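You operate a simulated robot arm through the tools that you are given. There is no shell and no other tool. Be economical: measure what you need, move in short steps, check, and stop when the job is done.

Carry out the task below with a simulated two-armed robot. There is one attempt and no reset: what you move stays moved.

JOB
Take the cap off the bottle on the bay three of the back bench and lay it down there.

The check looks at the end state, three seconds after you hand in, the way a careful person would. Anything else that was tipped, shoved, dropped, spilled or broken makes it a failure. A push-on lid holds only when it is set on centred and level and pressed home; a screw cap is set on level and turned clockwise until tight.

ROBOT AND FRAMES
Two 7-joint arms with two-finger parallel grippers on one trunk, on a base that drives. Base frame: it is fixed to the floor where the robot stands at the start and does not move with it; the origin is under the middle of the robot, x ahead of it, y to its left, z up. Readings come in m, degrees, newtons and seconds.
The left shoulder is at the start at [0.07, 0.163, 1.095], the right one opposite. With the tool pointing down near the work surface each hand reaches from about 0.4 to 0.88 m from the robot's upright axis, wherever it stands, measured 20 degrees to its own side. Payload 3.43 kg a hand.
Tool frame (each hand has its own): the origin (TCP) lies between the finger pads and is the grasp point; the fingertips stand 0.034 m ahead of it; z points along the fingers, y is the line along which they close. Largest opening 0.128 m; finger width 0.024, thickness 0.012; the body of the gripper, 0.048 by 0.13 m, starts 0.096 m behind the TCP.
Orientation is told as [roll, pitch, yaw] about the base's x, y, z axes, in that order, counted from this pose: with the fingers straight down and closing along the base's y, the tool's x points along the base's -x, its y along +y and its z along -z.

CONTROLS
- The arms move only by the tool drive_tool. It takes "left_moves", "right_moves" or both (then of equal length, played together; a hand with none holds still); each is text: rows parted by semicolons, each of 6 numbers parted by spaces: the shift along the base's x, y, z in m, then the turn, a rotation vector about the base's x, y, z in rad. In form: dx dy dz wx wy wz; .... A call has 1 to 8 rows; each row is the pose to reach, as a shift and turn from the pose commanded when the call began. "left_gripper" and "right_gripper" are, for a hand that has rows, the finger opening in m, from 0 to 0.128, set as the call begins (left out, the last holds). A row lasts 0.2 s, in which the tool goes at most 0.05 m and 8.6 degrees; a call with a longer step from one row to the next is refused whole, and so is a gripper value outside its range. Where a pose cannot be reached the arm comes as near as it can. A force on the tool above 40 N (or 10 N above the force at the start of the call, whichever is more), or a blocked arm, ends the call early, and 0.2 s more pass. Each finger travels about 0.153 m/s and halts on what it meets, pressing with about 32 N; the grip force reading is that of the motor and also rises with nothing between the fingers. The clock runs only during rows and for 0.2 s after the last one: add rows that repeat a pose to give the fingers time. It gives the time, the measured TCP pose, the force on the tool (base axes), the opening and the grip force at its end, in the units of the frame above (readings bear some noise).
- Cameras (640 x 400 px; columns grow to the right, rows downward): "scene" is now at [0.1338, 0.0098, 1.3126]; the picture's right is [0.14, -0.99, 0.00], its down [-0.65, -0.09, -0.75] and it looks along [0.75, 0.10, -0.66] (base axes); focal length 224 px, centre (320, 200). "left" rides on the left gripper at [0.076, 0.011, -0.16] in its tool frame; the picture's right is [-0.15, 0.99, 0.00], its down [-0.88, -0.13, -0.46] and it looks along [-0.45, -0.07, 0.89] (tool axes); focal length 234 px, centre (320, 200). "right" rides on the right gripper at [0.076, -0.011, -0.16] in its tool frame; the picture's right is [0.15, 0.99, 0.00], its down [-0.88, 0.13, -0.46] and it looks along [-0.45, 0.07, 0.89] (tool axes); focal length 234 px, centre (320, 200). There is no depth. A picture from a camera that has moved, and an enlarged one, comes with that camera's place and axes in the base frame and with its lens.
- get_image(camera): a new picture of that camera. The clock stands still meanwhile.
- move_column(by): slides the trunk up (or, below 0, down) by that many m; the arms and the scene camera ride with it, the base frame stays. It gives what a move gives, with no picture.
- roll_base(legs): drives the robot by 1 to 6 legs, each [ahead, left, turn to the left] in m, m and degrees, along the robot's own axes; the way and the turn of a leg run together, so that a leg with both is an arc; at most 1.5 m and 180 degrees a leg. The arms and the cameras ride along, it lands a little off, and it stops where it bumps. It gives what a move gives.
- turn_head(pan, tilt): turns the head with the scene camera to pan (to the left, within 86 degrees either way) and tilt (down, from -29 to 69), counted from straight ahead of the robot. It gives what a move gives.
- inspect(camera, box): a new picture of the part [left, top, right, bottom] of that camera's present view, enlarged. The clock stands still meanwhile.
- close_job(): hands the job in; it is judged then, once.

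Work in short steps. Places have to be worked out from the pictures, the camera data and where the tool is seen: move nearer, look again, correct. Check each grasp and each placing, and mend what went wrong. You have 120 turns and 100 pictures in all, those below and enlarged ones among them. Open the grippers and draw the arms clear of the work before you hand the job in, unless the task says otherwise; then end with one line.

The tools are called after "Call:" by a JSON object that holds its "method" and its "body". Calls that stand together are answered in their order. drive_tool: Moves the arms, as the interface text tells. Its arguments: {"type":"object","properties":{"left_moves":{"type":"string"},"left_gripper":{"type":"number"},"right_moves":{"type":"string"},"right_gripper":{"type":"number"}},"required":[]} The other tools are called the same way: move_column (by) slides the trunk up or down; roll_base (legs) drives the base; turn_head (pan, tilt) turns the head that bears the scene camera; get_image (camera) takes a picture; inspect (camera, box) takes an enlarged picture of a part of a camera's view; close_job () hands the job in.

At the start:

```text
time_s: 0.0
left_ee_pos: [0.5986, 0.4046, 1.1359]
left_orientation: [0.0, 0.0, 0.0]
left_contact_force: [-0.7, 0.1, 0.2]
left_finger_gap: 0.1277
left_finger_force: 0.2
right_ee_pos: [0.6734, -0.1822, 1.0602]
right_orientation: [0.0, 0.0, 0.0]
right_contact_force: [0.0, 0.6, -0.2]
right_finger_gap: 0.128
right_finger_force: 0.0
trunk travel left (down, up): [-0.575, 0.365]
robot x, y, heading: [0.0004, -0.0, -0.1]
head pan, tilt: [7.9, 41.0]
```

scene: 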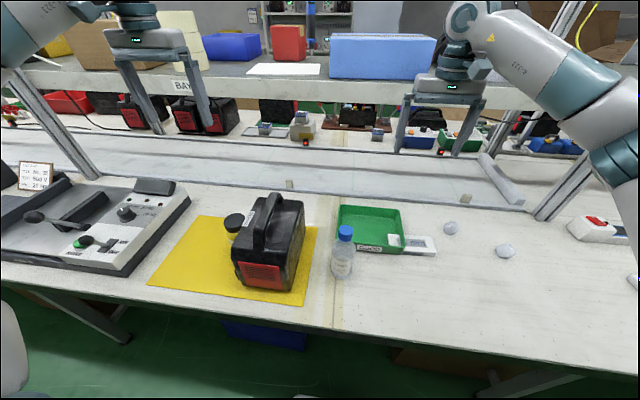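
right: 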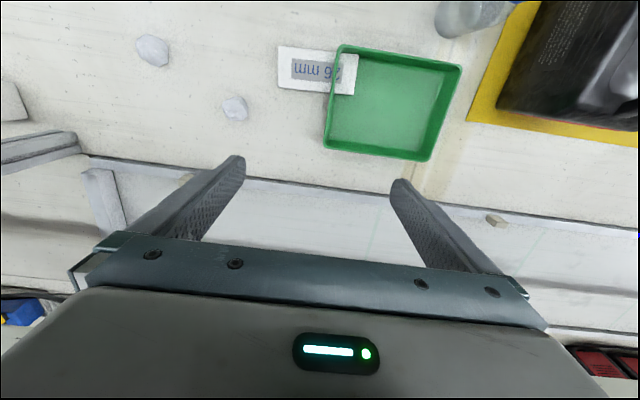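
left: 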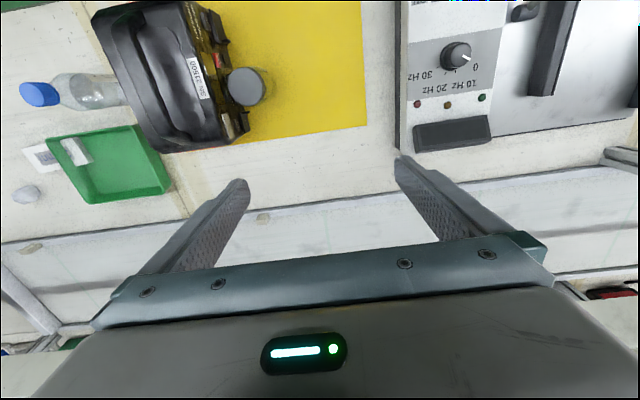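

The bottle in front may not be the right one; a "BAY" sign is visible on the shelf. I look closer at it and then look around.

Call:
{"method": "inspect", "body": {"camera": "scene", "box": [140, 60, 260, 135]}}

Call:
{"method": "turn_head", "body": {"pan": 80, "tilt": 15}}

Call:
{"method": "get_image", "body": {"camera": "scene"}}

Call:
{"method": "turn_head", "body": {"pan": -80, "tilt": 15}}

Call:
{"method": "get_image", "body": {"camera": "scene"}}

Call:
{"method": "turn_head", "body": {"pan": 0, "tilt": 10}}

Call:
{"method": "get_image", "body": {"camera": "scene"}}

```text
5.33 times, centred on (200, 98) of scene
camera zoom: at [0.1338, 0.0098, 1.3126], right [0.14, -0.99, 0.0], down [-0.65, -0.09, -0.75], along [0.75, 0.1, -0.66], focal length 1196 px, centre (960, 747)
```

zoom: 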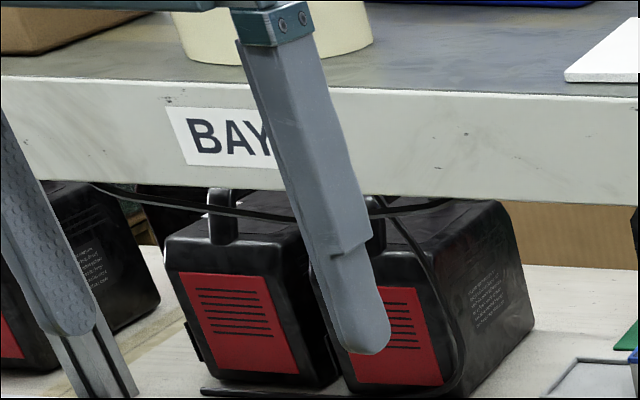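

```text
time_s: 1.4
left_ee_pos: [0.5979, 0.4032, 1.1369]
left_orientation: [0.1, 0.0, 0.1]
left_contact_force: [-0.1, 0.2, 0.0]
left_finger_gap: 0.1283
left_finger_force: 0.1
right_ee_pos: [0.6749, -0.183, 1.0602]
right_orientation: [0.0, -0.1, 0.0]
right_contact_force: [-0.6, -0.4, 0.9]
right_finger_gap: 0.128
right_finger_force: 0.1
trunk travel left (down, up): [-0.575, 0.365]
robot x, y, heading: [-0.0038, -0.0002, -0.1]
head pan, tilt: [80.0, 15.0]
```

```text
95 pictures are left
camera scene: at [0.0666, 0.0901, 1.3537], right [0.98, -0.17, 0.0], down [-0.05, -0.26, -0.97], along [0.17, 0.95, -0.26], focal length 224 px, centre (320, 200)
```

scene: 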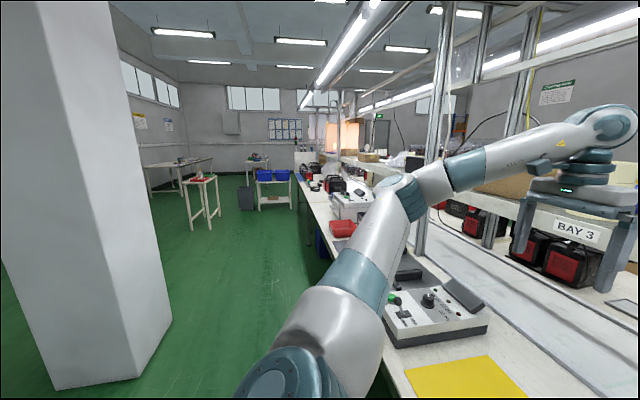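

```text
time_s: 3.9
left_ee_pos: [0.5976, 0.4031, 1.1379]
left_orientation: [0.0, 0.1, 0.1]
left_contact_force: [-0.5, 0.4, -0.6]
left_finger_gap: 0.1281
left_finger_force: 0.2
right_ee_pos: [0.6743, -0.1831, 1.0605]
right_orientation: [0.0, 0.0, 0.0]
right_contact_force: [-0.1, 0.1, 0.3]
right_finger_gap: 0.1281
right_finger_force: 0.0
trunk travel left (down, up): [-0.575, 0.365]
robot x, y, heading: [-0.0004, 0.0018, 0.1]
head pan, tilt: [-80.0, 15.0]
```

```text
94 pictures are left
camera scene: at [0.0665, -0.0938, 1.3537], right [-0.98, -0.17, 0.0], down [-0.05, 0.25, -0.97], along [0.17, -0.95, -0.26], focal length 224 px, centre (320, 200)
```

scene: 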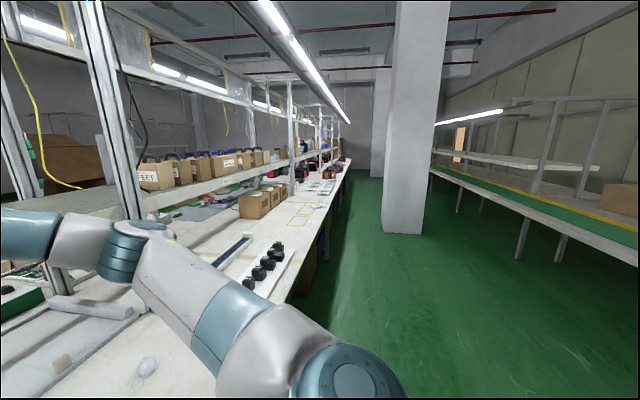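

```text
time_s: 5.4
left_ee_pos: [0.5978, 0.404, 1.1375]
left_orientation: [-0.1, 0.0, 0.0]
left_contact_force: [-0.3, 0.1, -0.4]
left_finger_gap: 0.1279
left_finger_force: 0.0
right_ee_pos: [0.6739, -0.181, 1.0612]
right_orientation: [0.0, 0.0, 0.0]
right_contact_force: [0.0, 0.4, 0.3]
right_finger_gap: 0.1282
right_finger_force: 0.1
trunk travel left (down, up): [-0.575, 0.365]
robot x, y, heading: [-0.0002, -0.0007, -0.0]
head pan, tilt: [0.0, 10.0]
```

```text
93 pictures are left
camera scene: at [0.1433, -0.0019, 1.3618], right [0.0, -1.0, 0.0], down [-0.17, 0.0, -0.98], along [0.98, 0.0, -0.17], focal length 224 px, centre (320, 200)
```

scene: 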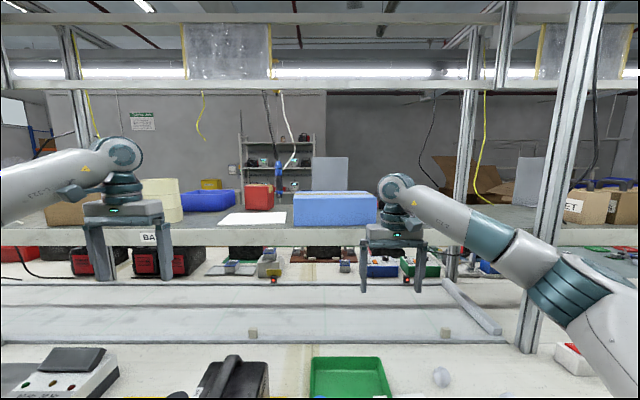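

The bay ahead of me reads BAY 3, but there is also another bench line behind the robot. I back off a little and turn to see whether that one is the "back bench" with bays.

Call:
{"method": "roll_base", "body": {"legs": [[-0.3, 0, 0], [0, 0, -120]]}}

Call:
{"method": "get_image", "body": {"camera": "scene"}}

Call:
{"method": "turn_head", "body": {"pan": -75, "tilt": 10}}

Call:
{"method": "get_image", "body": {"camera": "scene"}}

```text
time_s: 12.5
left_ee_pos: [-0.2671, -0.7207, 1.1356]
left_orientation: [-0.1, 0.1, -121.5]
left_contact_force: [0.1, -0.4, 0.5]
left_finger_gap: 0.1277
left_finger_force: 0.0
right_ee_pos: [-0.805, -0.48, 1.0617]
right_orientation: [0.0, 0.0, -121.5]
right_contact_force: [0.2, 0.2, 1.0]
right_finger_gap: 0.128
right_finger_force: 0.1
trunk travel left (down, up): [-0.575, 0.365]
robot x, y, heading: [-0.2975, 0.0006, -121.0]
head pan, tilt: [0.0, 10.0]
```

```text
92 pictures are left
camera scene: at [-0.3738, -0.124, 1.3618], right [-0.85, 0.52, 0.0], down [0.09, 0.15, -0.98], along [-0.51, -0.84, -0.17], focal length 224 px, centre (320, 200)
```

scene: 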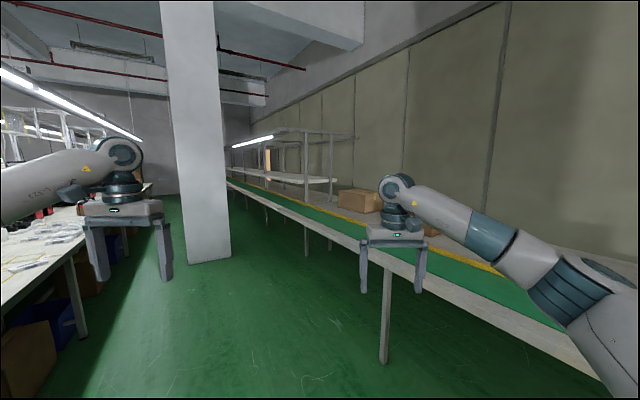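

```text
time_s: 14.0
left_ee_pos: [-0.266, -0.7213, 1.1372]
left_orientation: [0.0, 0.0, -121.4]
left_contact_force: [1.0, 0.1, -0.3]
left_finger_gap: 0.128
left_finger_force: 0.0
right_ee_pos: [-0.8065, -0.4803, 1.06]
right_orientation: [0.0, 0.0, -121.5]
right_contact_force: [0.1, -0.6, -0.8]
right_finger_gap: 0.1281
right_finger_force: 0.1
trunk travel left (down, up): [-0.575, 0.365]
robot x, y, heading: [-0.2972, -0.0007, -121.6]
head pan, tilt: [-75.0, 10.0]
```

```text
91 pictures are left
camera scene: at [-0.4144, -0.0185, 1.3618], right [0.28, 0.96, 0.0], down [0.17, -0.05, -0.98], along [-0.94, 0.28, -0.17], focal length 224 px, centre (320, 200)
```

scene: 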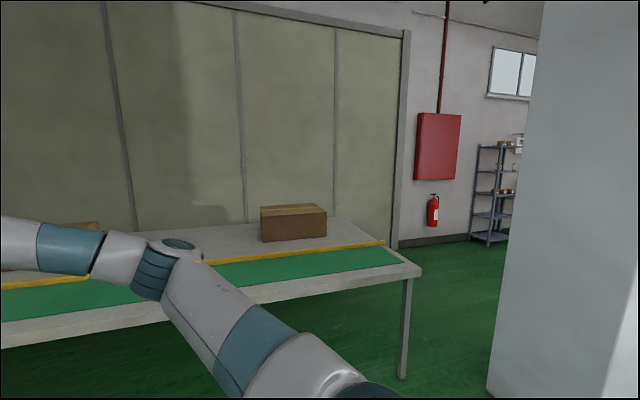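

The wall bench behind shows only cartons so far. I turn back and examine the bays along the first bench for signs and bottles.

Call:
{"method": "roll_base", "body": {"legs": [[0, 0, 121]]}}

Call:
{"method": "turn_head", "body": {"pan": 50, "tilt": 15}}

Call:
{"method": "get_image", "body": {"camera": "scene"}}

Call:
{"method": "turn_head", "body": {"pan": -50, "tilt": 15}}

Call:
{"method": "get_image", "body": {"camera": "scene"}}

Call:
{"method": "turn_head", "body": {"pan": 0, "tilt": 25}}

Call:
{"method": "get_image", "body": {"camera": "scene"}}

```text
time_s: 19.4
left_ee_pos: [0.3122, 0.3841, 1.138]
left_orientation: [0.0, 0.0, -1.8]
left_contact_force: [0.4, 0.5, -0.1]
left_finger_gap: 0.128
left_finger_force: 0.1
right_ee_pos: [0.3696, -0.2028, 1.0607]
right_orientation: [-0.1, 0.0, -1.8]
right_contact_force: [0.4, 0.8, 1.0]
right_finger_gap: 0.128
right_finger_force: 0.0
trunk travel left (down, up): [-0.575, 0.365]
robot x, y, heading: [-0.2989, -0.0005, -1.8]
head pan, tilt: [-75.0, 10.0]
```

```text
time_s: 21.4
left_ee_pos: [0.3117, 0.3842, 1.1366]
left_orientation: [0.1, 0.0, -1.8]
left_contact_force: [0.0, -0.7, -0.2]
left_finger_gap: 0.1281
left_finger_force: 0.1
right_ee_pos: [0.3696, -0.205, 1.0603]
right_orientation: [-0.1, 0.0, -2.0]
right_contact_force: [0.6, 0.7, 0.0]
right_finger_gap: 0.1278
right_finger_force: 0.1
trunk travel left (down, up): [-0.575, 0.365]
robot x, y, heading: [-0.2988, -0.0013, -1.9]
head pan, tilt: [50.0, 15.0]
```

```text
90 pictures are left
camera scene: at [-0.1862, 0.0662, 1.3537], right [0.74, -0.67, 0.0], down [-0.17, -0.19, -0.97], along [0.64, 0.72, -0.26], focal length 224 px, centre (320, 200)
```

scene: 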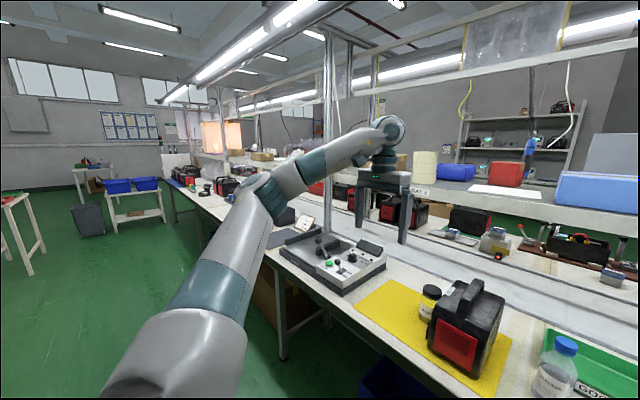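

```text
time_s: 23.2
left_ee_pos: [0.312, 0.3843, 1.1375]
left_orientation: [0.1, 0.0, -1.8]
left_contact_force: [-0.3, 0.3, 0.3]
left_finger_gap: 0.1282
left_finger_force: 0.0
right_ee_pos: [0.3683, -0.2044, 1.0607]
right_orientation: [0.0, 0.0, -1.9]
right_contact_force: [-0.1, 0.3, -0.5]
right_finger_gap: 0.1279
right_finger_force: 0.0
trunk travel left (down, up): [-0.575, 0.365]
robot x, y, heading: [-0.3007, 0.0016, -2.0]
head pan, tilt: [-50.0, 15.0]
```

```text
89 pictures are left
camera scene: at [-0.1908, -0.0767, 1.3537], right [-0.79, -0.62, 0.0], down [-0.16, 0.2, -0.97], along [0.6, -0.76, -0.26], focal length 224 px, centre (320, 200)
```

scene: 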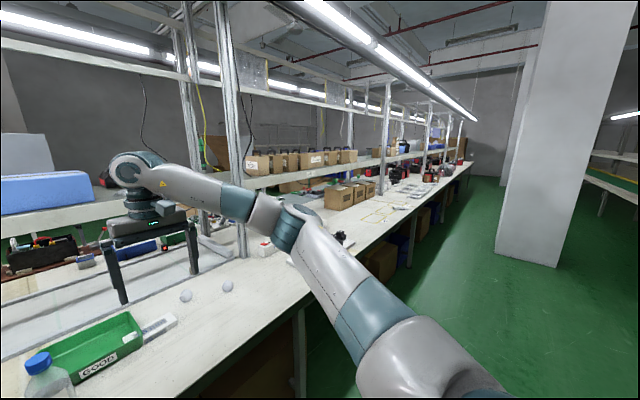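

```text
time_s: 24.4
left_ee_pos: [0.3121, 0.3851, 1.1369]
left_orientation: [-0.1, 0.0, -1.8]
left_contact_force: [-0.1, 0.6, 0.4]
left_finger_gap: 0.1282
left_finger_force: 0.0
right_ee_pos: [0.3692, -0.2035, 1.0604]
right_orientation: [0.0, 0.0, -2.0]
right_contact_force: [-0.6, 0.6, 0.1]
right_finger_gap: 0.1279
right_finger_force: 0.1
trunk travel left (down, up): [-0.575, 0.365]
robot x, y, heading: [-0.2993, 0.0024, -1.5]
head pan, tilt: [0.0, 25.0]
```

```text
88 pictures are left
camera scene: at [-0.1565, -0.0064, 1.3375], right [-0.03, -1.0, 0.0], down [-0.42, 0.01, -0.91], along [0.91, -0.03, -0.42], focal length 224 px, centre (320, 200)
```

scene: 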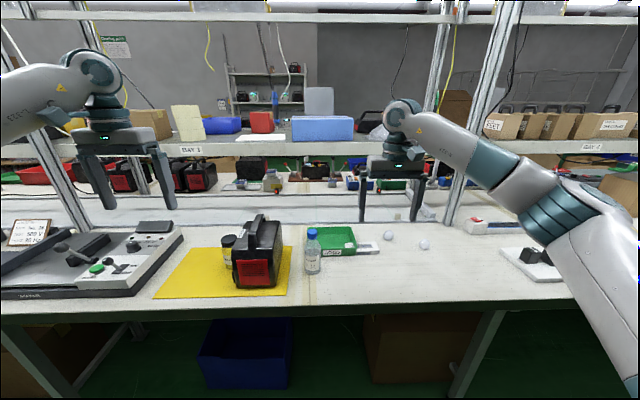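

I zoom in on the signs and on the far side of the line, to settle which bench is meant.

Call:
{"method": "inspect", "body": {"camera": "scene", "box": [160, 130, 440, 200]}}

Call:
{"method": "inspect", "body": {"camera": "scene", "box": [440, 90, 640, 215]}}

Call:
{"method": "inspect", "body": {"camera": "scene", "box": [200, 200, 440, 310]}}

Call:
{"method": "inspect", "body": {"camera": "scene", "box": [0, 20, 180, 260]}}

```text
2.29 times, centred on (300, 165) of scene
camera zoom: at [-0.1565, -0.0064, 1.3375], right [-0.03, -1.0, 0.0], down [-0.42, 0.01, -0.91], along [0.91, -0.03, -0.42], focal length 513 px, centre (366, 280)
```

zoom: 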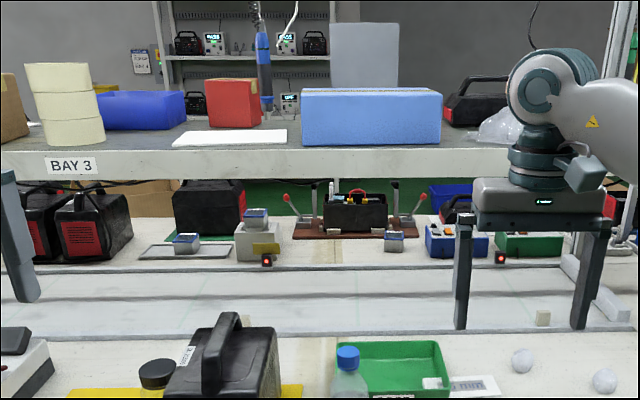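

```text
3.20 times, centred on (540, 152) of scene
camera zoom: at [-0.1565, -0.0064, 1.3375], right [-0.03, -1.0, 0.0], down [-0.42, 0.01, -0.91], along [0.91, -0.03, -0.42], focal length 718 px, centre (-384, 352)
```

zoom: 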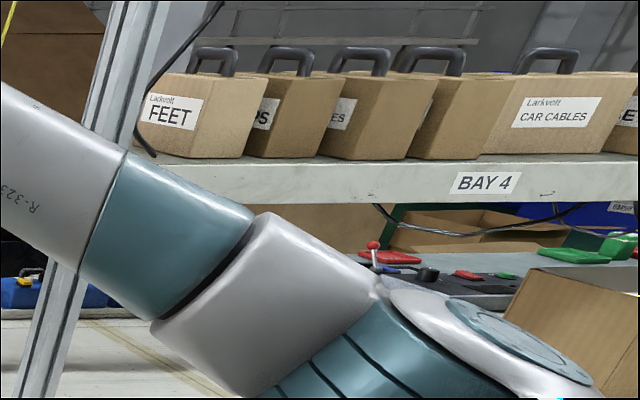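

```text
2.67 times, centred on (320, 255) of scene
camera zoom: at [-0.1565, -0.0064, 1.3375], right [-0.03, -1.0, 0.0], down [-0.42, 0.01, -0.91], along [0.91, -0.03, -0.42], focal length 598 px, centre (320, 53)
```

zoom: 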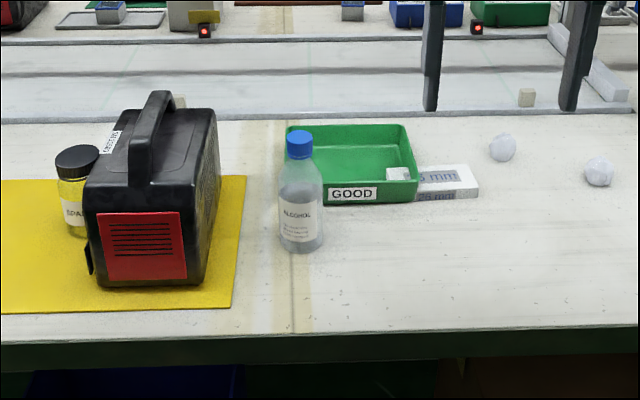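

```text
1.67 times, centred on (90, 140) of scene
camera zoom: at [-0.1565, -0.0064, 1.3375], right [-0.03, -1.0, 0.0], down [-0.42, 0.01, -0.91], along [0.91, -0.03, -0.42], focal length 374 px, centre (703, 300)
```

zoom: 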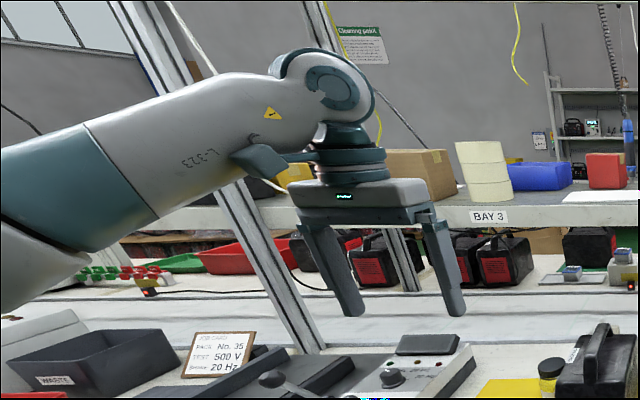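

The only bottle in BAY 3 is the ALCOHOL bottle with the blue screw cap (the other is a jar of spares), so this is the one. I drive up a little and look down for a measurement.

Call:
{"method": "roll_base", "body": {"legs": [[0.1, 0, 1.6]]}}

Call:
{"method": "turn_head", "body": {"pan": 0, "tilt": 40}}

Call:
{"method": "get_image", "body": {"camera": "scene"}}

Call:
{"method": "inspect", "body": {"camera": "scene", "box": [270, 120, 370, 220]}}

Call:
{"method": "get_image", "body": {"camera": "right"}}

```text
time_s: 25.5
left_ee_pos: [0.3992, 0.4008, 1.1358]
left_orientation: [0.1, 0.0, -0.2]
left_contact_force: [-0.1, -0.6, -0.7]
left_finger_gap: 0.128
left_finger_force: 0.0
right_ee_pos: [0.4738, -0.1875, 1.0609]
right_orientation: [0.0, 0.0, -0.2]
right_contact_force: [0.4, -0.1, 1.0]
right_finger_gap: 0.128
right_finger_force: 0.0
trunk travel left (down, up): [-0.575, 0.365]
robot x, y, heading: [-0.2014, 0.0003, -0.2]
head pan, tilt: [0.0, 25.0]
```

```text
time_s: 26.3
left_ee_pos: [0.3996, 0.3997, 1.137]
left_orientation: [0.0, 0.0, -0.2]
left_contact_force: [0.1, -1.1, 0.4]
left_finger_gap: 0.1281
left_finger_force: 0.2
right_ee_pos: [0.4725, -0.1866, 1.0611]
right_orientation: [0.0, 0.0, -0.2]
right_contact_force: [-0.3, 0.3, 0.8]
right_finger_gap: 0.1281
right_finger_force: 0.1
trunk travel left (down, up): [-0.575, 0.365]
robot x, y, heading: [-0.1964, -0.002, -0.2]
head pan, tilt: [0.0, 40.0]
```

```text
83 pictures are left
camera scene: at [-0.0649, -0.004, 1.3142], right [0.0, -1.0, 0.0], down [-0.64, 0.0, -0.77], along [0.77, 0.0, -0.64], focal length 224 px, centre (320, 200)
```

scene: 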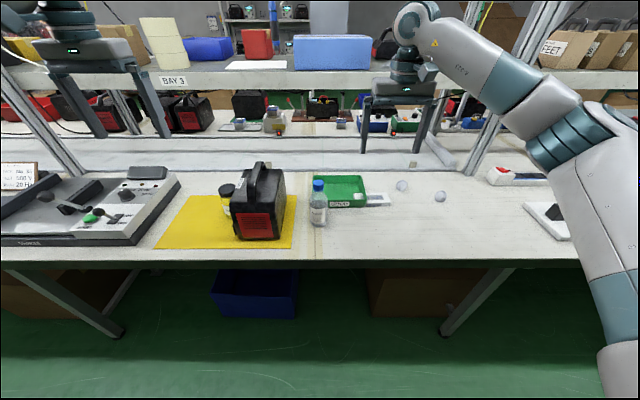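

```text
4.00 times, centred on (320, 170) of scene
camera zoom: at [-0.0649, -0.004, 1.3142], right [0.0, -1.0, 0.0], down [-0.64, 0.0, -0.77], along [0.77, 0.0, -0.64], focal length 897 px, centre (320, 320)
```

zoom: 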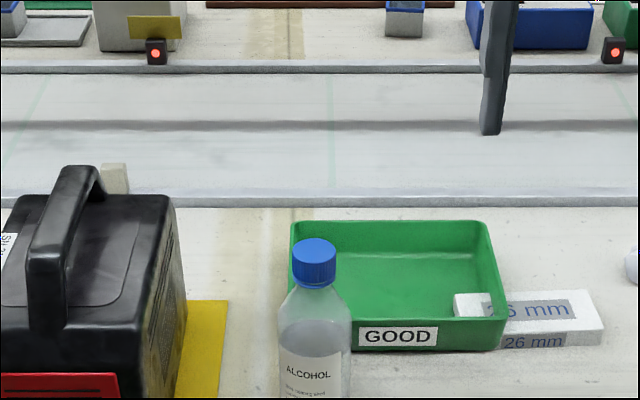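

```text
81 pictures are left
camera right: at [0.3973, -0.1988, 1.2201], right [-0.14, 0.99, 0.0], down [0.88, 0.13, 0.46], along [0.45, 0.06, -0.89], focal length 234 px, centre (320, 200)
```

right: 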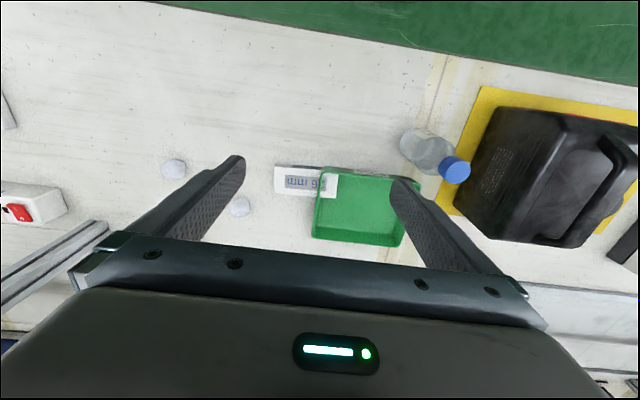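

The cap top is at about (0.484, 0.000, 0.922), the bottle ~57 mm wide, its cap ~33 mm. Plan: right hand tilted 50° holds the body from the robot side, left hand turns the cap from above. First I tilt and pull back the right hand.

Call:
{"method": "drive_tool", "body": {"right_moves": "-0.02 0 -0.015 0 -0.145 0;-0.04 0 -0.03 0 -0.29 0;-0.06 0 -0.05 0 -0.435 0;-0.08 0 -0.07 0 -0.58 0;-0.1 0 -0.09 0 -0.725 0;-0.12 0 -0.11 0 -0.87 0", "right_gripper": 0.095}}

Call:
{"method": "drive_tool", "body": {"right_moves": "0 0.045 0 0 0 0;0 0.09 0 0 0 0;0 0.135 0 0 0 0;0 0.187 -0.0 0 0 0;0 0.187 -0.04 0 0 0"}}

Call:
{"method": "get_image", "body": {"camera": "scene"}}

Call:
{"method": "get_image", "body": {"camera": "right"}}

```text
time_s: 27.7
left_ee_pos: [0.4, 0.3993, 1.1373]
left_orientation: [0.0, -0.1, -0.2]
left_contact_force: [-0.8, 0.4, 0.9]
left_finger_gap: 0.1281
left_finger_force: 0.0
right_ee_pos: [0.3568, -0.1856, 0.9511]
right_orientation: [0.4, -49.8, -0.5]
right_contact_force: [-0.1, 0.1, -0.2]
right_finger_gap: 0.0948
right_finger_force: 0.0
trunk travel left (down, up): [-0.575, 0.365]
robot x, y, heading: [-0.201, -0.0021, -0.2]
head pan, tilt: [0.0, 40.0]
```

```text
refused: row 4 steps farther than a row can; nothing moved
```

```text
80 pictures are left
camera scene: at [-0.0648, -0.0046, 1.3142], right [0.0, -1.0, 0.0], down [-0.64, 0.0, -0.77], along [0.77, 0.0, -0.64], focal length 224 px, centre (320, 200)
```

scene: 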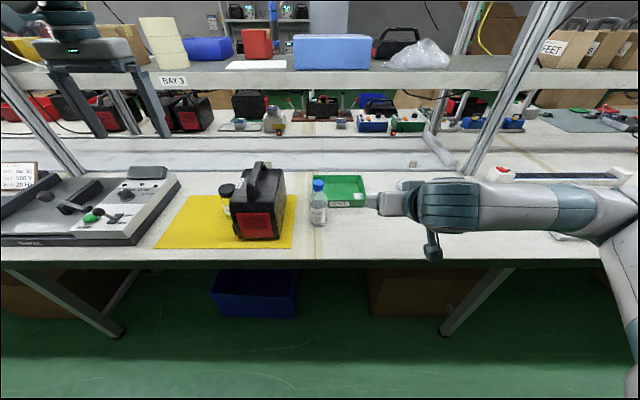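

```text
79 pictures are left
camera right: at [0.185, -0.1983, 0.9955], right [-0.09, 0.99, -0.11], down [0.22, 0.13, 0.97], along [0.97, 0.07, -0.23], focal length 234 px, centre (320, 200)
```

right: 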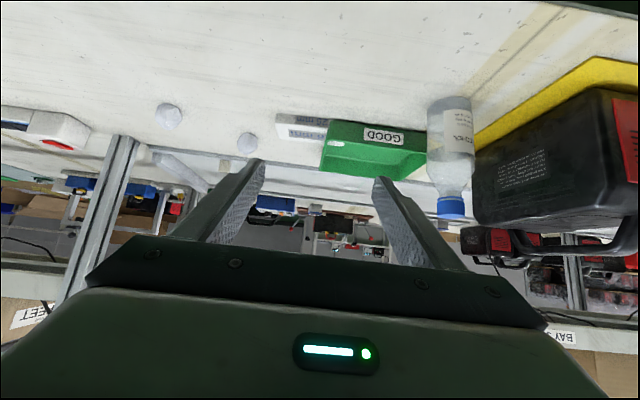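

The bottle again comes out at x≈0.48, y≈0. I slide the right hand sideways in front of it, then lower it.

Call:
{"method": "drive_tool", "body": {"right_moves": "-0.01 0.045 0 0 0 0;-0.01 0.09 0 0 0 0;-0.01 0.135 0 0 0 0;-0.01 0.18 0 0 0 0;-0.01 0.187 -0.04 0 0 0"}}

Call:
{"method": "get_image", "body": {"camera": "right"}}

Call:
{"method": "get_image", "body": {"camera": "scene"}}

```text
time_s: 28.9
left_ee_pos: [0.3997, 0.3987, 1.1369]
left_orientation: [0.0, 0.0, -0.2]
left_contact_force: [0.3, -0.3, -0.1]
left_finger_gap: 0.1283
left_finger_force: 0.0
right_ee_pos: [0.3437, 0.0005, 0.9099]
right_orientation: [0.4, -49.9, -0.5]
right_contact_force: [0.4, 0.7, 0.1]
right_finger_gap: 0.095
right_finger_force: 0.1
trunk travel left (down, up): [-0.575, 0.365]
robot x, y, heading: [-0.2015, -0.0031, -0.4]
head pan, tilt: [0.0, 40.0]
```

```text
78 pictures are left
camera right: at [0.1724, -0.0121, 0.9541], right [-0.09, 0.99, -0.11], down [0.22, 0.13, 0.97], along [0.97, 0.06, -0.23], focal length 234 px, centre (320, 200)
```

right: 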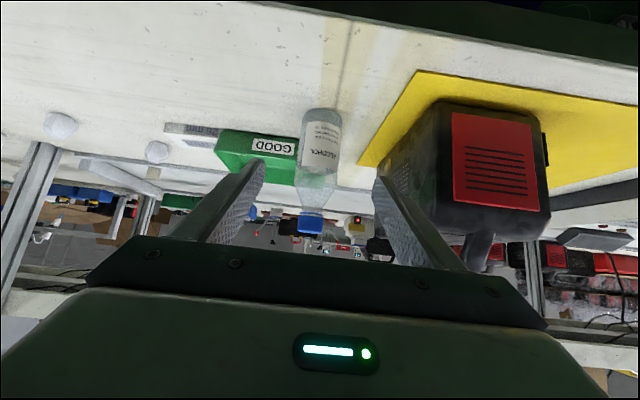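

```text
77 pictures are left
camera scene: at [-0.0641, -0.0052, 1.3141], right [0.0, -1.0, 0.0], down [-0.64, 0.0, -0.77], along [0.77, 0.0, -0.64], focal length 224 px, centre (320, 200)
```

scene: 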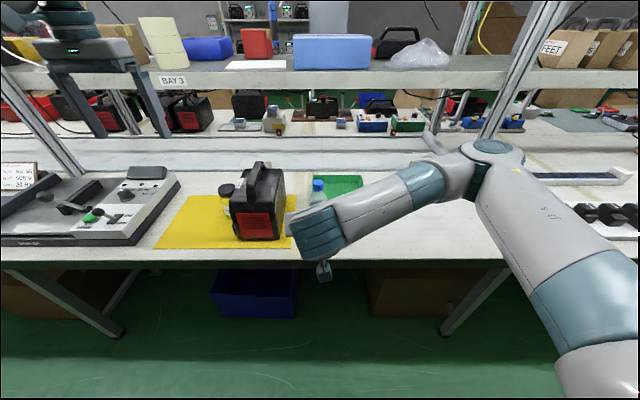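

The bottle is centred between the open fingers. I advance to it, stopping around its body at z≈0.815.

Call:
{"method": "drive_tool", "body": {"right_moves": "0.035 -0.001 -0.025 0 0 0;0.07 -0.001 -0.05 0 0 0;0.105 -0.001 -0.075 0 0 0;0.12 -0.001 -0.09 0 0 0;0.137 -0.001 -0.095 0 0 0"}}

Call:
{"method": "get_image", "body": {"camera": "right"}}

```text
time_s: 30.1
left_ee_pos: [0.3993, 0.4008, 1.1373]
left_orientation: [0.1, -0.1, -0.3]
left_contact_force: [-0.2, 0.7, 0.7]
left_finger_gap: 0.1279
left_finger_force: 0.0
right_ee_pos: [0.4809, -0.0006, 0.8144]
right_orientation: [0.3, -49.8, -0.2]
right_contact_force: [-0.1, -0.5, -0.7]
right_finger_gap: 0.095
right_finger_force: 0.1
trunk travel left (down, up): [-0.575, 0.365]
robot x, y, heading: [-0.1995, -0.002, -0.3]
head pan, tilt: [0.0, 40.0]
```

```text
76 pictures are left
camera right: at [0.3093, -0.0129, 0.8597], right [-0.09, 0.99, -0.11], down [0.22, 0.13, 0.97], along [0.97, 0.07, -0.23], focal length 234 px, centre (320, 200)
```

right: 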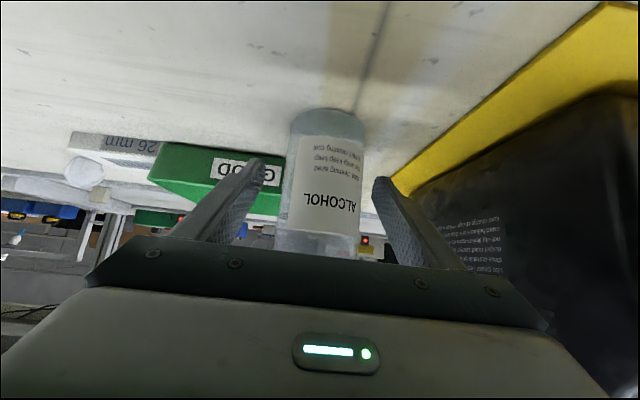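

The bottle sits a few mm left of the finger centre; I shift +4 mm and close to grip the body.

Call:
{"method": "drive_tool", "body": {"right_moves": "0.002 0.004 0 0 0 0;0.002 0.004 0 0 0 0"}}

Call:
{"method": "drive_tool", "body": {"right_moves": "0 0 0 0 0 0;0 0 0 0 0 0;0 0 0 0 0 0", "right_gripper": 0.062}}

Call:
{"method": "get_image", "body": {"camera": "right"}}

```text
time_s: 30.7
left_ee_pos: [0.4001, 0.3997, 1.1366]
left_orientation: [0.0, 0.1, -0.2]
left_contact_force: [-0.4, 0.2, -0.4]
left_finger_gap: 0.1279
left_finger_force: 0.0
right_ee_pos: [0.483, 0.0025, 0.8147]
right_orientation: [0.2, -49.8, -0.4]
right_contact_force: [1.0, 0.2, -0.5]
right_finger_gap: 0.0949
right_finger_force: 0.1
trunk travel left (down, up): [-0.575, 0.365]
robot x, y, heading: [-0.197, -0.0035, -0.2]
head pan, tilt: [0.0, 40.0]
```

```text
time_s: 31.5
left_ee_pos: [0.3993, 0.399, 1.1364]
left_orientation: [-0.1, 0.0, -0.2]
left_contact_force: [0.2, -1.2, 0.1]
left_finger_gap: 0.128
left_finger_force: 0.1
right_ee_pos: [0.4828, 0.0032, 0.8145]
right_orientation: [0.3, -49.8, -0.3]
right_contact_force: [0.6, -1.0, -0.4]
right_finger_gap: 0.0622
right_finger_force: 0.0
trunk travel left (down, up): [-0.575, 0.365]
robot x, y, heading: [-0.1979, -0.0, -0.2]
head pan, tilt: [0.0, 40.0]
```

```text
75 pictures are left
camera right: at [0.3112, -0.0087, 0.8602], right [-0.09, 0.99, -0.11], down [0.22, 0.13, 0.97], along [0.97, 0.07, -0.23], focal length 234 px, centre (320, 200)
```

right: 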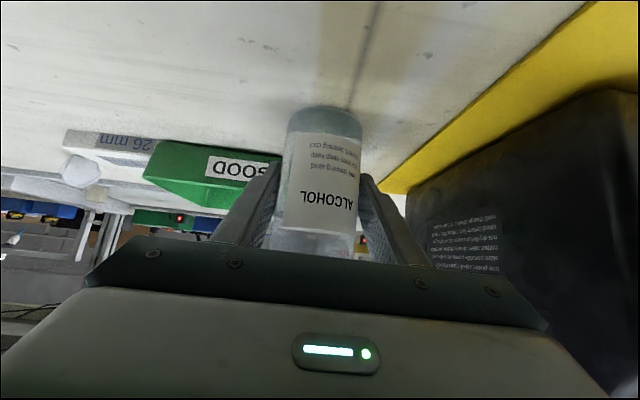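

No contact yet at 62 mm. I close the rest to grip.

Call:
{"method": "drive_tool", "body": {"right_moves": "0 0 0 0 0 0;0 0 0 0 0 0;0 0 0 0 0 0", "right_gripper": 0.045}}

Call:
{"method": "get_image", "body": {"camera": "right"}}

Call:
{"method": "inspect", "body": {"camera": "scene", "box": [270, 150, 370, 250]}}

Call:
{"method": "get_image", "body": {"camera": "left"}}

```text
time_s: 32.3
left_ee_pos: [0.4, 0.4011, 1.1365]
left_orientation: [-0.1, -0.1, -0.2]
left_contact_force: [1.5, 0.4, -0.2]
left_finger_gap: 0.1277
left_finger_force: 0.0
right_ee_pos: [0.4821, 0.0036, 0.8159]
right_orientation: [0.3, -49.7, -0.3]
right_contact_force: [0.4, 1.0, -1.5]
right_finger_gap: 0.0579
right_finger_force: 31.6
trunk travel left (down, up): [-0.575, 0.365]
robot x, y, heading: [-0.2006, -0.0026, -0.3]
head pan, tilt: [0.0, 40.0]
```

```text
74 pictures are left
camera right: at [0.3112, -0.0086, 0.8602], right [-0.09, 0.99, -0.11], down [0.22, 0.13, 0.97], along [0.97, 0.07, -0.23], focal length 234 px, centre (320, 200)
```

right: 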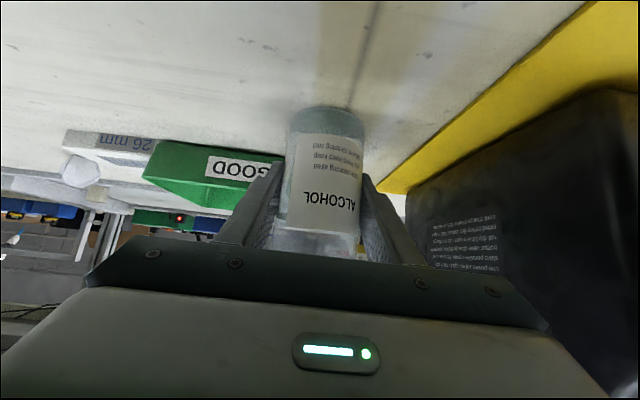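

```text
4.00 times, centred on (320, 200) of scene
camera zoom: at [-0.0647, -0.0039, 1.3141], right [0.0, -1.0, 0.0], down [-0.64, 0.0, -0.77], along [0.77, 0.0, -0.64], focal length 897 px, centre (320, 200)
```

zoom: 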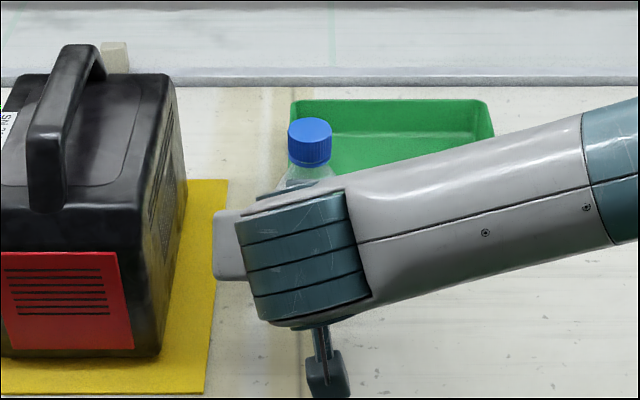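

```text
72 pictures are left
camera left: at [0.3227, 0.4115, 1.2963], right [0.15, 0.99, 0.0], down [0.88, -0.13, 0.46], along [0.45, -0.07, -0.89], focal length 234 px, centre (320, 200)
```

left: 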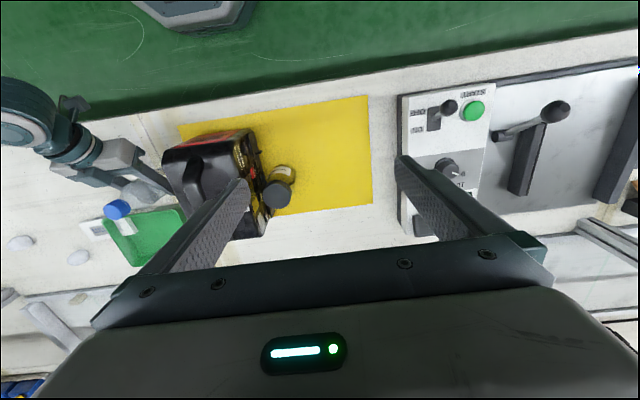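

The bottle is held (57.9 mm, 32 N); the cap centre is now at about (0.483, 0.004). I bring the left hand over it, pre-turned clockwise so it can unscrew counter-clockwise.

Call:
{"method": "drive_tool", "body": {"left_moves": "0.0095 -0.0485 0 0 0 -0.145;0.019 -0.097 0 0 0 -0.29;0.0285 -0.1455 0 0 0 -0.435;0.038 -0.194 0 0 0 -0.58;0.0475 -0.2425 0 0 0 -0.725;0.057 -0.291 0 0 0 -0.87;0.0665 -0.3395 0 0 0 -1.015;0.076 -0.388 0 0 0 -1.16", "left_gripper": 0.07}}

Call:
{"method": "get_image", "body": {"camera": "left"}}

Call:
{"method": "get_image", "body": {"camera": "scene"}}

```text
time_s: 34.1
left_ee_pos: [0.3992, -0.0006, 1.1166]
left_orientation: [0.1, 0.0, -66.3]
left_contact_force: [0.1, -0.8, -1.0]
left_finger_gap: 0.0702
left_finger_force: 0.1
left hand out of reach, approached as far as the arm can: row 7, 8
right_ee_pos: [0.4828, 0.0003, 0.8161]
right_orientation: [0.6, -49.9, -0.7]
right_contact_force: [-0.4, -1.4, 0.1]
right_finger_gap: 0.058
right_finger_force: 31.9
trunk travel left (down, up): [-0.575, 0.365]
robot x, y, heading: [-0.2, -0.0043, -0.2]
head pan, tilt: [0.0, 40.0]
```

```text
71 pictures are left
camera left: at [0.3779, 0.0726, 1.2759], right [0.96, 0.26, 0.0], down [0.23, -0.86, 0.46], along [0.12, -0.44, -0.89], focal length 234 px, centre (320, 200)
```

left: 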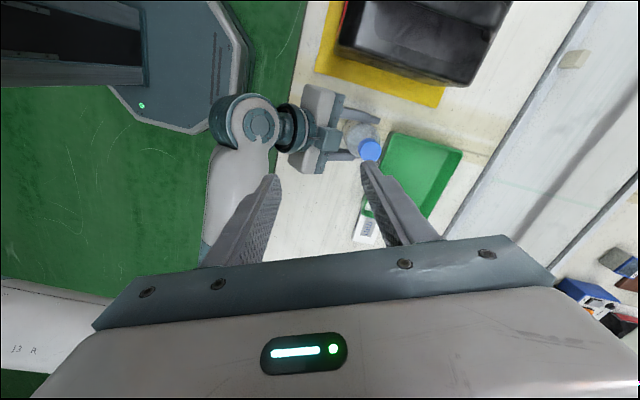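

```text
70 pictures are left
camera scene: at [-0.0649, -0.0089, 1.3142], right [0.0, -1.0, 0.0], down [-0.64, 0.01, -0.77], along [0.77, 0.0, -0.64], focal length 224 px, centre (320, 200)
```

scene: 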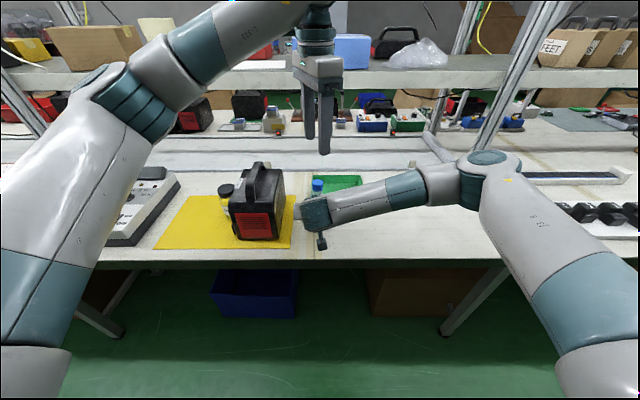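

The left hand was clipped by reach at that height ; lowering should bring it back in reach. I lower in small steps and read out.

Call:
{"method": "drive_tool", "body": {"left_moves": "0 0 -0.03 0 0 0;0 0 -0.06 0 0 0"}}

```text
time_s: 34.7
left_ee_pos: [0.4007, 0.0042, 1.0569]
left_orientation: [0.0, 0.0, -66.6]
left_contact_force: [0.3, -0.2, 0.1]
left_finger_gap: 0.0698
left_finger_force: 0.1
right_ee_pos: [0.4818, 0.0033, 0.8154]
right_orientation: [0.2, -49.8, -0.3]
right_contact_force: [-0.3, -1.0, 0.5]
right_finger_gap: 0.058
right_finger_force: 31.7
trunk travel left (down, up): [-0.575, 0.365]
robot x, y, heading: [-0.1964, -0.0014, -0.2]
head pan, tilt: [0.0, 40.0]
```

Now I move forward over the cap at the same height.

Call:
{"method": "drive_tool", "body": {"left_moves": "0.04 0 0 0 0 0;0.08 0 0 0 0 0;0.08 0 0 0 0 0"}}

Call:
{"method": "get_image", "body": {"camera": "left"}}

Call:
{"method": "get_image", "body": {"camera": "scene"}}

```text
time_s: 35.5
left_ee_pos: [0.4095, 0.0038, 1.0572]
left_orientation: [0.0, -0.1, -66.5]
left_contact_force: [-0.4, 0.6, -0.1]
left_finger_gap: 0.0698
left_finger_force: 0.0
left hand out of reach, approached as far as the arm can: row 1, 2, 3
right_ee_pos: [0.4824, 0.0031, 0.8164]
right_orientation: [0.4, -49.8, -0.3]
right_contact_force: [0.2, 0.2, 0.2]
right_finger_gap: 0.0578
right_finger_force: 31.7
trunk travel left (down, up): [-0.575, 0.365]
robot x, y, heading: [-0.2014, 0.0014, -0.1]
head pan, tilt: [0.0, 40.0]
```

```text
69 pictures are left
camera left: at [0.3886, 0.0777, 1.2164], right [0.97, 0.26, 0.0], down [0.23, -0.86, 0.46], along [0.12, -0.44, -0.89], focal length 234 px, centre (320, 200)
```

left: 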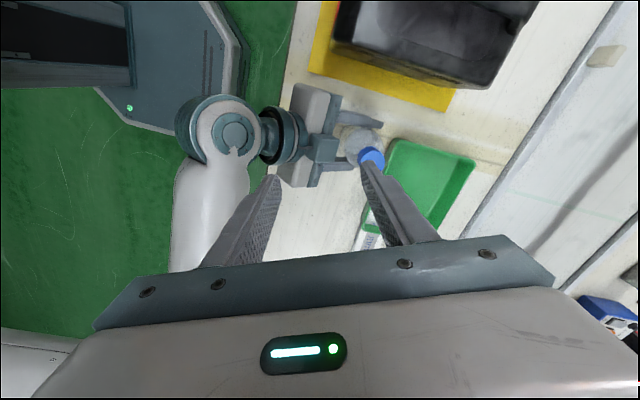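

```text
68 pictures are left
camera scene: at [-0.0648, -0.0041, 1.3141], right [0.0, -1.0, 0.0], down [-0.64, 0.0, -0.77], along [0.77, 0.0, -0.64], focal length 224 px, centre (320, 200)
```

scene: 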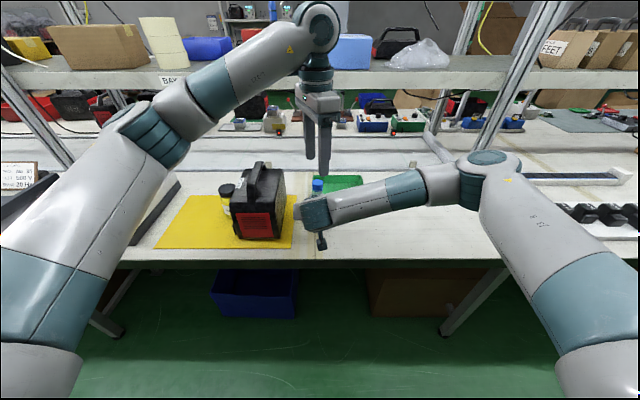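

The arm is stopped early, likely by a wrist limit at yaw −66°. I turn back towards yaw 0 and see whether it can reach forward.

Call:
{"method": "drive_tool", "body": {"left_moves": "0 0 0 0 0 0.145;0 0 0 0 0 0.29;0.0 0 0 0 0 0.435;0.02 0 0 0 0 0.58;0.04 0 0 0 0 0.725;0.06 0 0 0 0 0.87;0.072 0 0 0 0 1.015;0.072 0 0 0 0 1.15"}}

```text
time_s: 37.3
left_ee_pos: [0.4843, 0.0038, 1.0578]
left_orientation: [-0.1, 0.0, -0.7]
left_contact_force: [0.6, 0.3, 0.5]
left_finger_gap: 0.0699
left_finger_force: 0.0
right_ee_pos: [0.4817, 0.0027, 0.8163]
right_orientation: [0.3, -49.9, -0.3]
right_contact_force: [0.7, -0.1, 0.5]
right_finger_gap: 0.0581
right_finger_force: 32.0
trunk travel left (down, up): [-0.575, 0.365]
robot x, y, heading: [-0.2011, -0.0014, 0.1]
head pan, tilt: [0.0, 40.0]
```

Reached at yaw ≈0. I check the alignment from both cameras.

Call:
{"method": "get_image", "body": {"camera": "left"}}

Call:
{"method": "inspect", "body": {"camera": "scene", "box": [270, 100, 370, 240]}}

```text
67 pictures are left
camera left: at [0.4071, 0.0165, 1.2179], right [0.16, 0.99, 0.0], down [0.88, -0.14, 0.46], along [0.45, -0.07, -0.89], focal length 234 px, centre (320, 200)
```

left: 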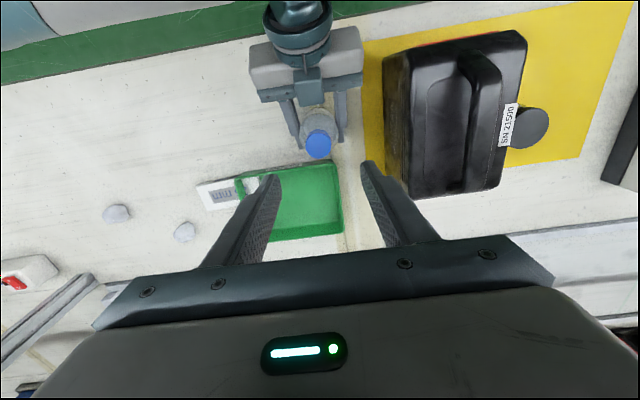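

```text
2.86 times, centred on (320, 170) of scene
camera zoom: at [-0.0647, -0.004, 1.3141], right [0.0, -1.0, 0.0], down [-0.64, 0.0, -0.77], along [0.77, 0.0, -0.64], focal length 641 px, centre (320, 286)
```

zoom: 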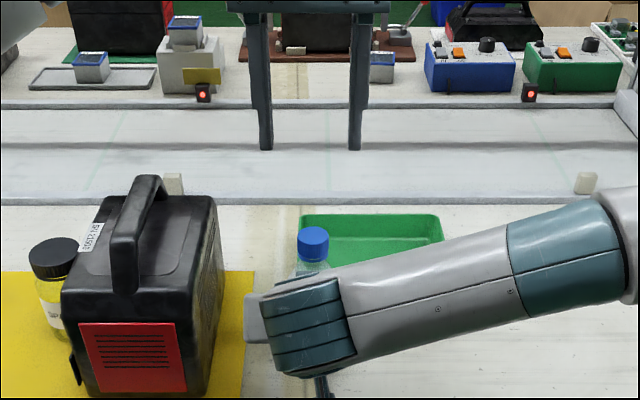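

Cap top is about (0.477, 0.004, 0.924). I descend part-way with slight back shift and narrower opening and check again.

Call:
{"method": "drive_tool", "body": {"left_moves": "-0.006 0 -0.04 0 0 0;-0.006 0 -0.075 0 0 0;-0.006 0 -0.075 0 0 0", "left_gripper": 0.055}}

Call:
{"method": "get_image", "body": {"camera": "left"}}

Call:
{"method": "inspect", "body": {"camera": "scene", "box": [280, 150, 360, 210]}}

```text
time_s: 38.1
left_ee_pos: [0.476, 0.0052, 0.9828]
left_orientation: [0.0, 0.1, -0.8]
left_contact_force: [-0.2, -0.7, -0.3]
left_finger_gap: 0.0549
left_finger_force: 0.1
right_ee_pos: [0.482, 0.003, 0.8145]
right_orientation: [0.3, -49.9, -0.3]
right_contact_force: [-0.3, -0.1, 1.0]
right_finger_gap: 0.0579
right_finger_force: 32.2
trunk travel left (down, up): [-0.575, 0.365]
robot x, y, heading: [-0.2007, -0.0023, -0.3]
head pan, tilt: [0.0, 40.0]
```

```text
65 pictures are left
camera left: at [0.4005, 0.0162, 1.142], right [0.16, 0.99, 0.0], down [0.88, -0.14, 0.46], along [0.45, -0.07, -0.89], focal length 234 px, centre (320, 200)
```

left: 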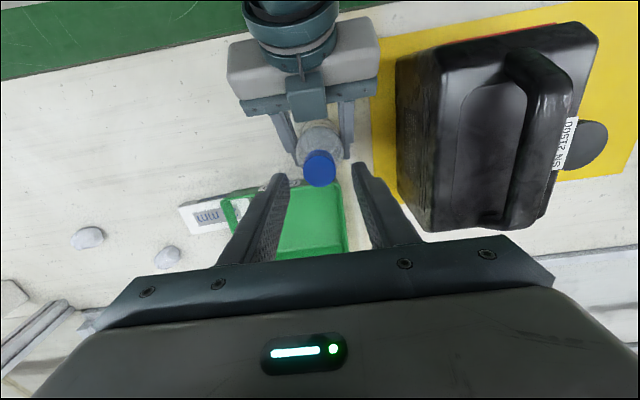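

```text
6.67 times, centred on (320, 180) of scene
camera zoom: at [-0.0647, -0.0041, 1.3141], right [0.0, -1.0, 0.0], down [-0.64, 0.0, -0.77], along [0.77, 0.0, -0.64], focal length 1495 px, centre (320, 333)
```

zoom: 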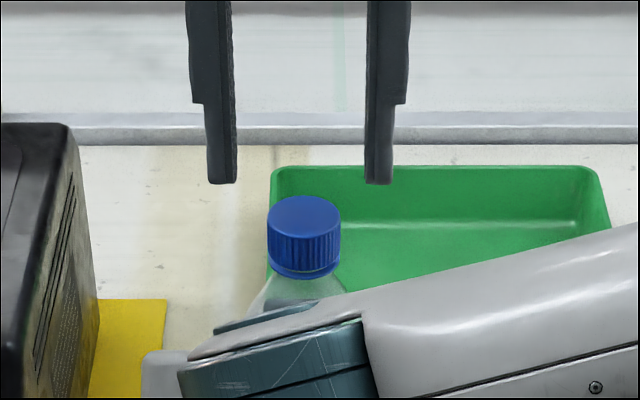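

Fingers straddle the cap within 1–2 mm. I go down to put the tips at the cap's lower edge (TCP z≈0.939).

Call:
{"method": "drive_tool", "body": {"left_moves": "0.002 -0.001 -0.03 0 0 0;0.002 -0.001 -0.044 0 0 0;0.002 -0.001 -0.044 0 0 0"}}

Call:
{"method": "inspect", "body": {"camera": "scene", "box": [280, 150, 360, 210]}}

Call:
{"method": "get_image", "body": {"camera": "left"}}

```text
time_s: 38.9
left_ee_pos: [0.479, 0.0039, 0.9395]
left_orientation: [-0.1, 0.0, -0.8]
left_contact_force: [-0.6, -0.7, -0.1]
left_finger_gap: 0.055
left_finger_force: 0.1
right_ee_pos: [0.4823, 0.0045, 0.8159]
right_orientation: [0.4, -49.8, -0.4]
right_contact_force: [0.4, -0.1, -0.3]
right_finger_gap: 0.0581
right_finger_force: 31.9
trunk travel left (down, up): [-0.575, 0.365]
robot x, y, heading: [-0.1992, -0.0062, -0.3]
head pan, tilt: [0.0, 40.0]
```

```text
6.67 times, centred on (320, 180) of scene
camera zoom: at [-0.0646, -0.0041, 1.3141], right [0.0, -1.0, 0.0], down [-0.64, 0.0, -0.77], along [0.77, 0.0, -0.64], focal length 1495 px, centre (320, 333)
```

zoom: 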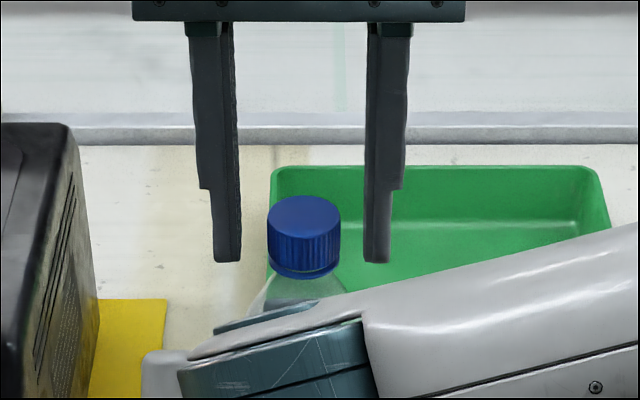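

```text
62 pictures are left
camera left: at [0.4029, 0.0159, 1.098], right [0.16, 0.99, 0.0], down [0.88, -0.14, 0.46], along [0.45, -0.07, -0.89], focal length 234 px, centre (320, 200)
```

left: 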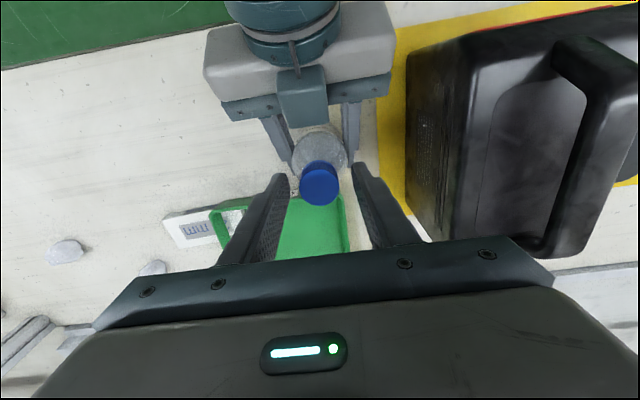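

Height and centring look good. I close the left fingers on the cap.

Call:
{"method": "drive_tool", "body": {"left_moves": "0 0 0 0 0 0;0 0 0 0 0 0;0 0 0 0 0 0", "left_gripper": 0.02}}

Call:
{"method": "inspect", "body": {"camera": "scene", "box": [280, 150, 360, 210]}}

```text
time_s: 39.7
left_ee_pos: [0.4809, 0.0035, 0.9372]
left_orientation: [0.0, 0.1, -0.8]
left_contact_force: [-0.1, -3.9, 0.1]
left_finger_gap: 0.0303
left_finger_force: 31.8
right_ee_pos: [0.4819, 0.0033, 0.8143]
right_orientation: [0.2, -49.8, -0.3]
right_contact_force: [1.9, 3.6, 0.6]
right_finger_gap: 0.0579
right_finger_force: 31.7
trunk travel left (down, up): [-0.575, 0.365]
robot x, y, heading: [-0.2016, -0.0031, -0.3]
head pan, tilt: [0.0, 40.0]
```

```text
6.67 times, centred on (320, 180) of scene
camera zoom: at [-0.0646, -0.004, 1.3141], right [0.0, -1.0, 0.0], down [-0.64, 0.0, -0.77], along [0.77, 0.0, -0.64], focal length 1495 px, centre (320, 333)
```

zoom: 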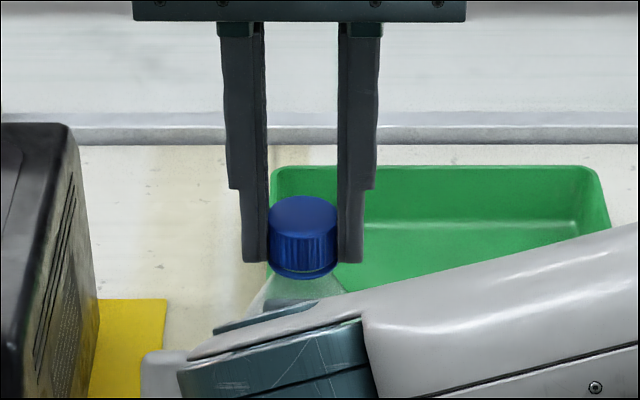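

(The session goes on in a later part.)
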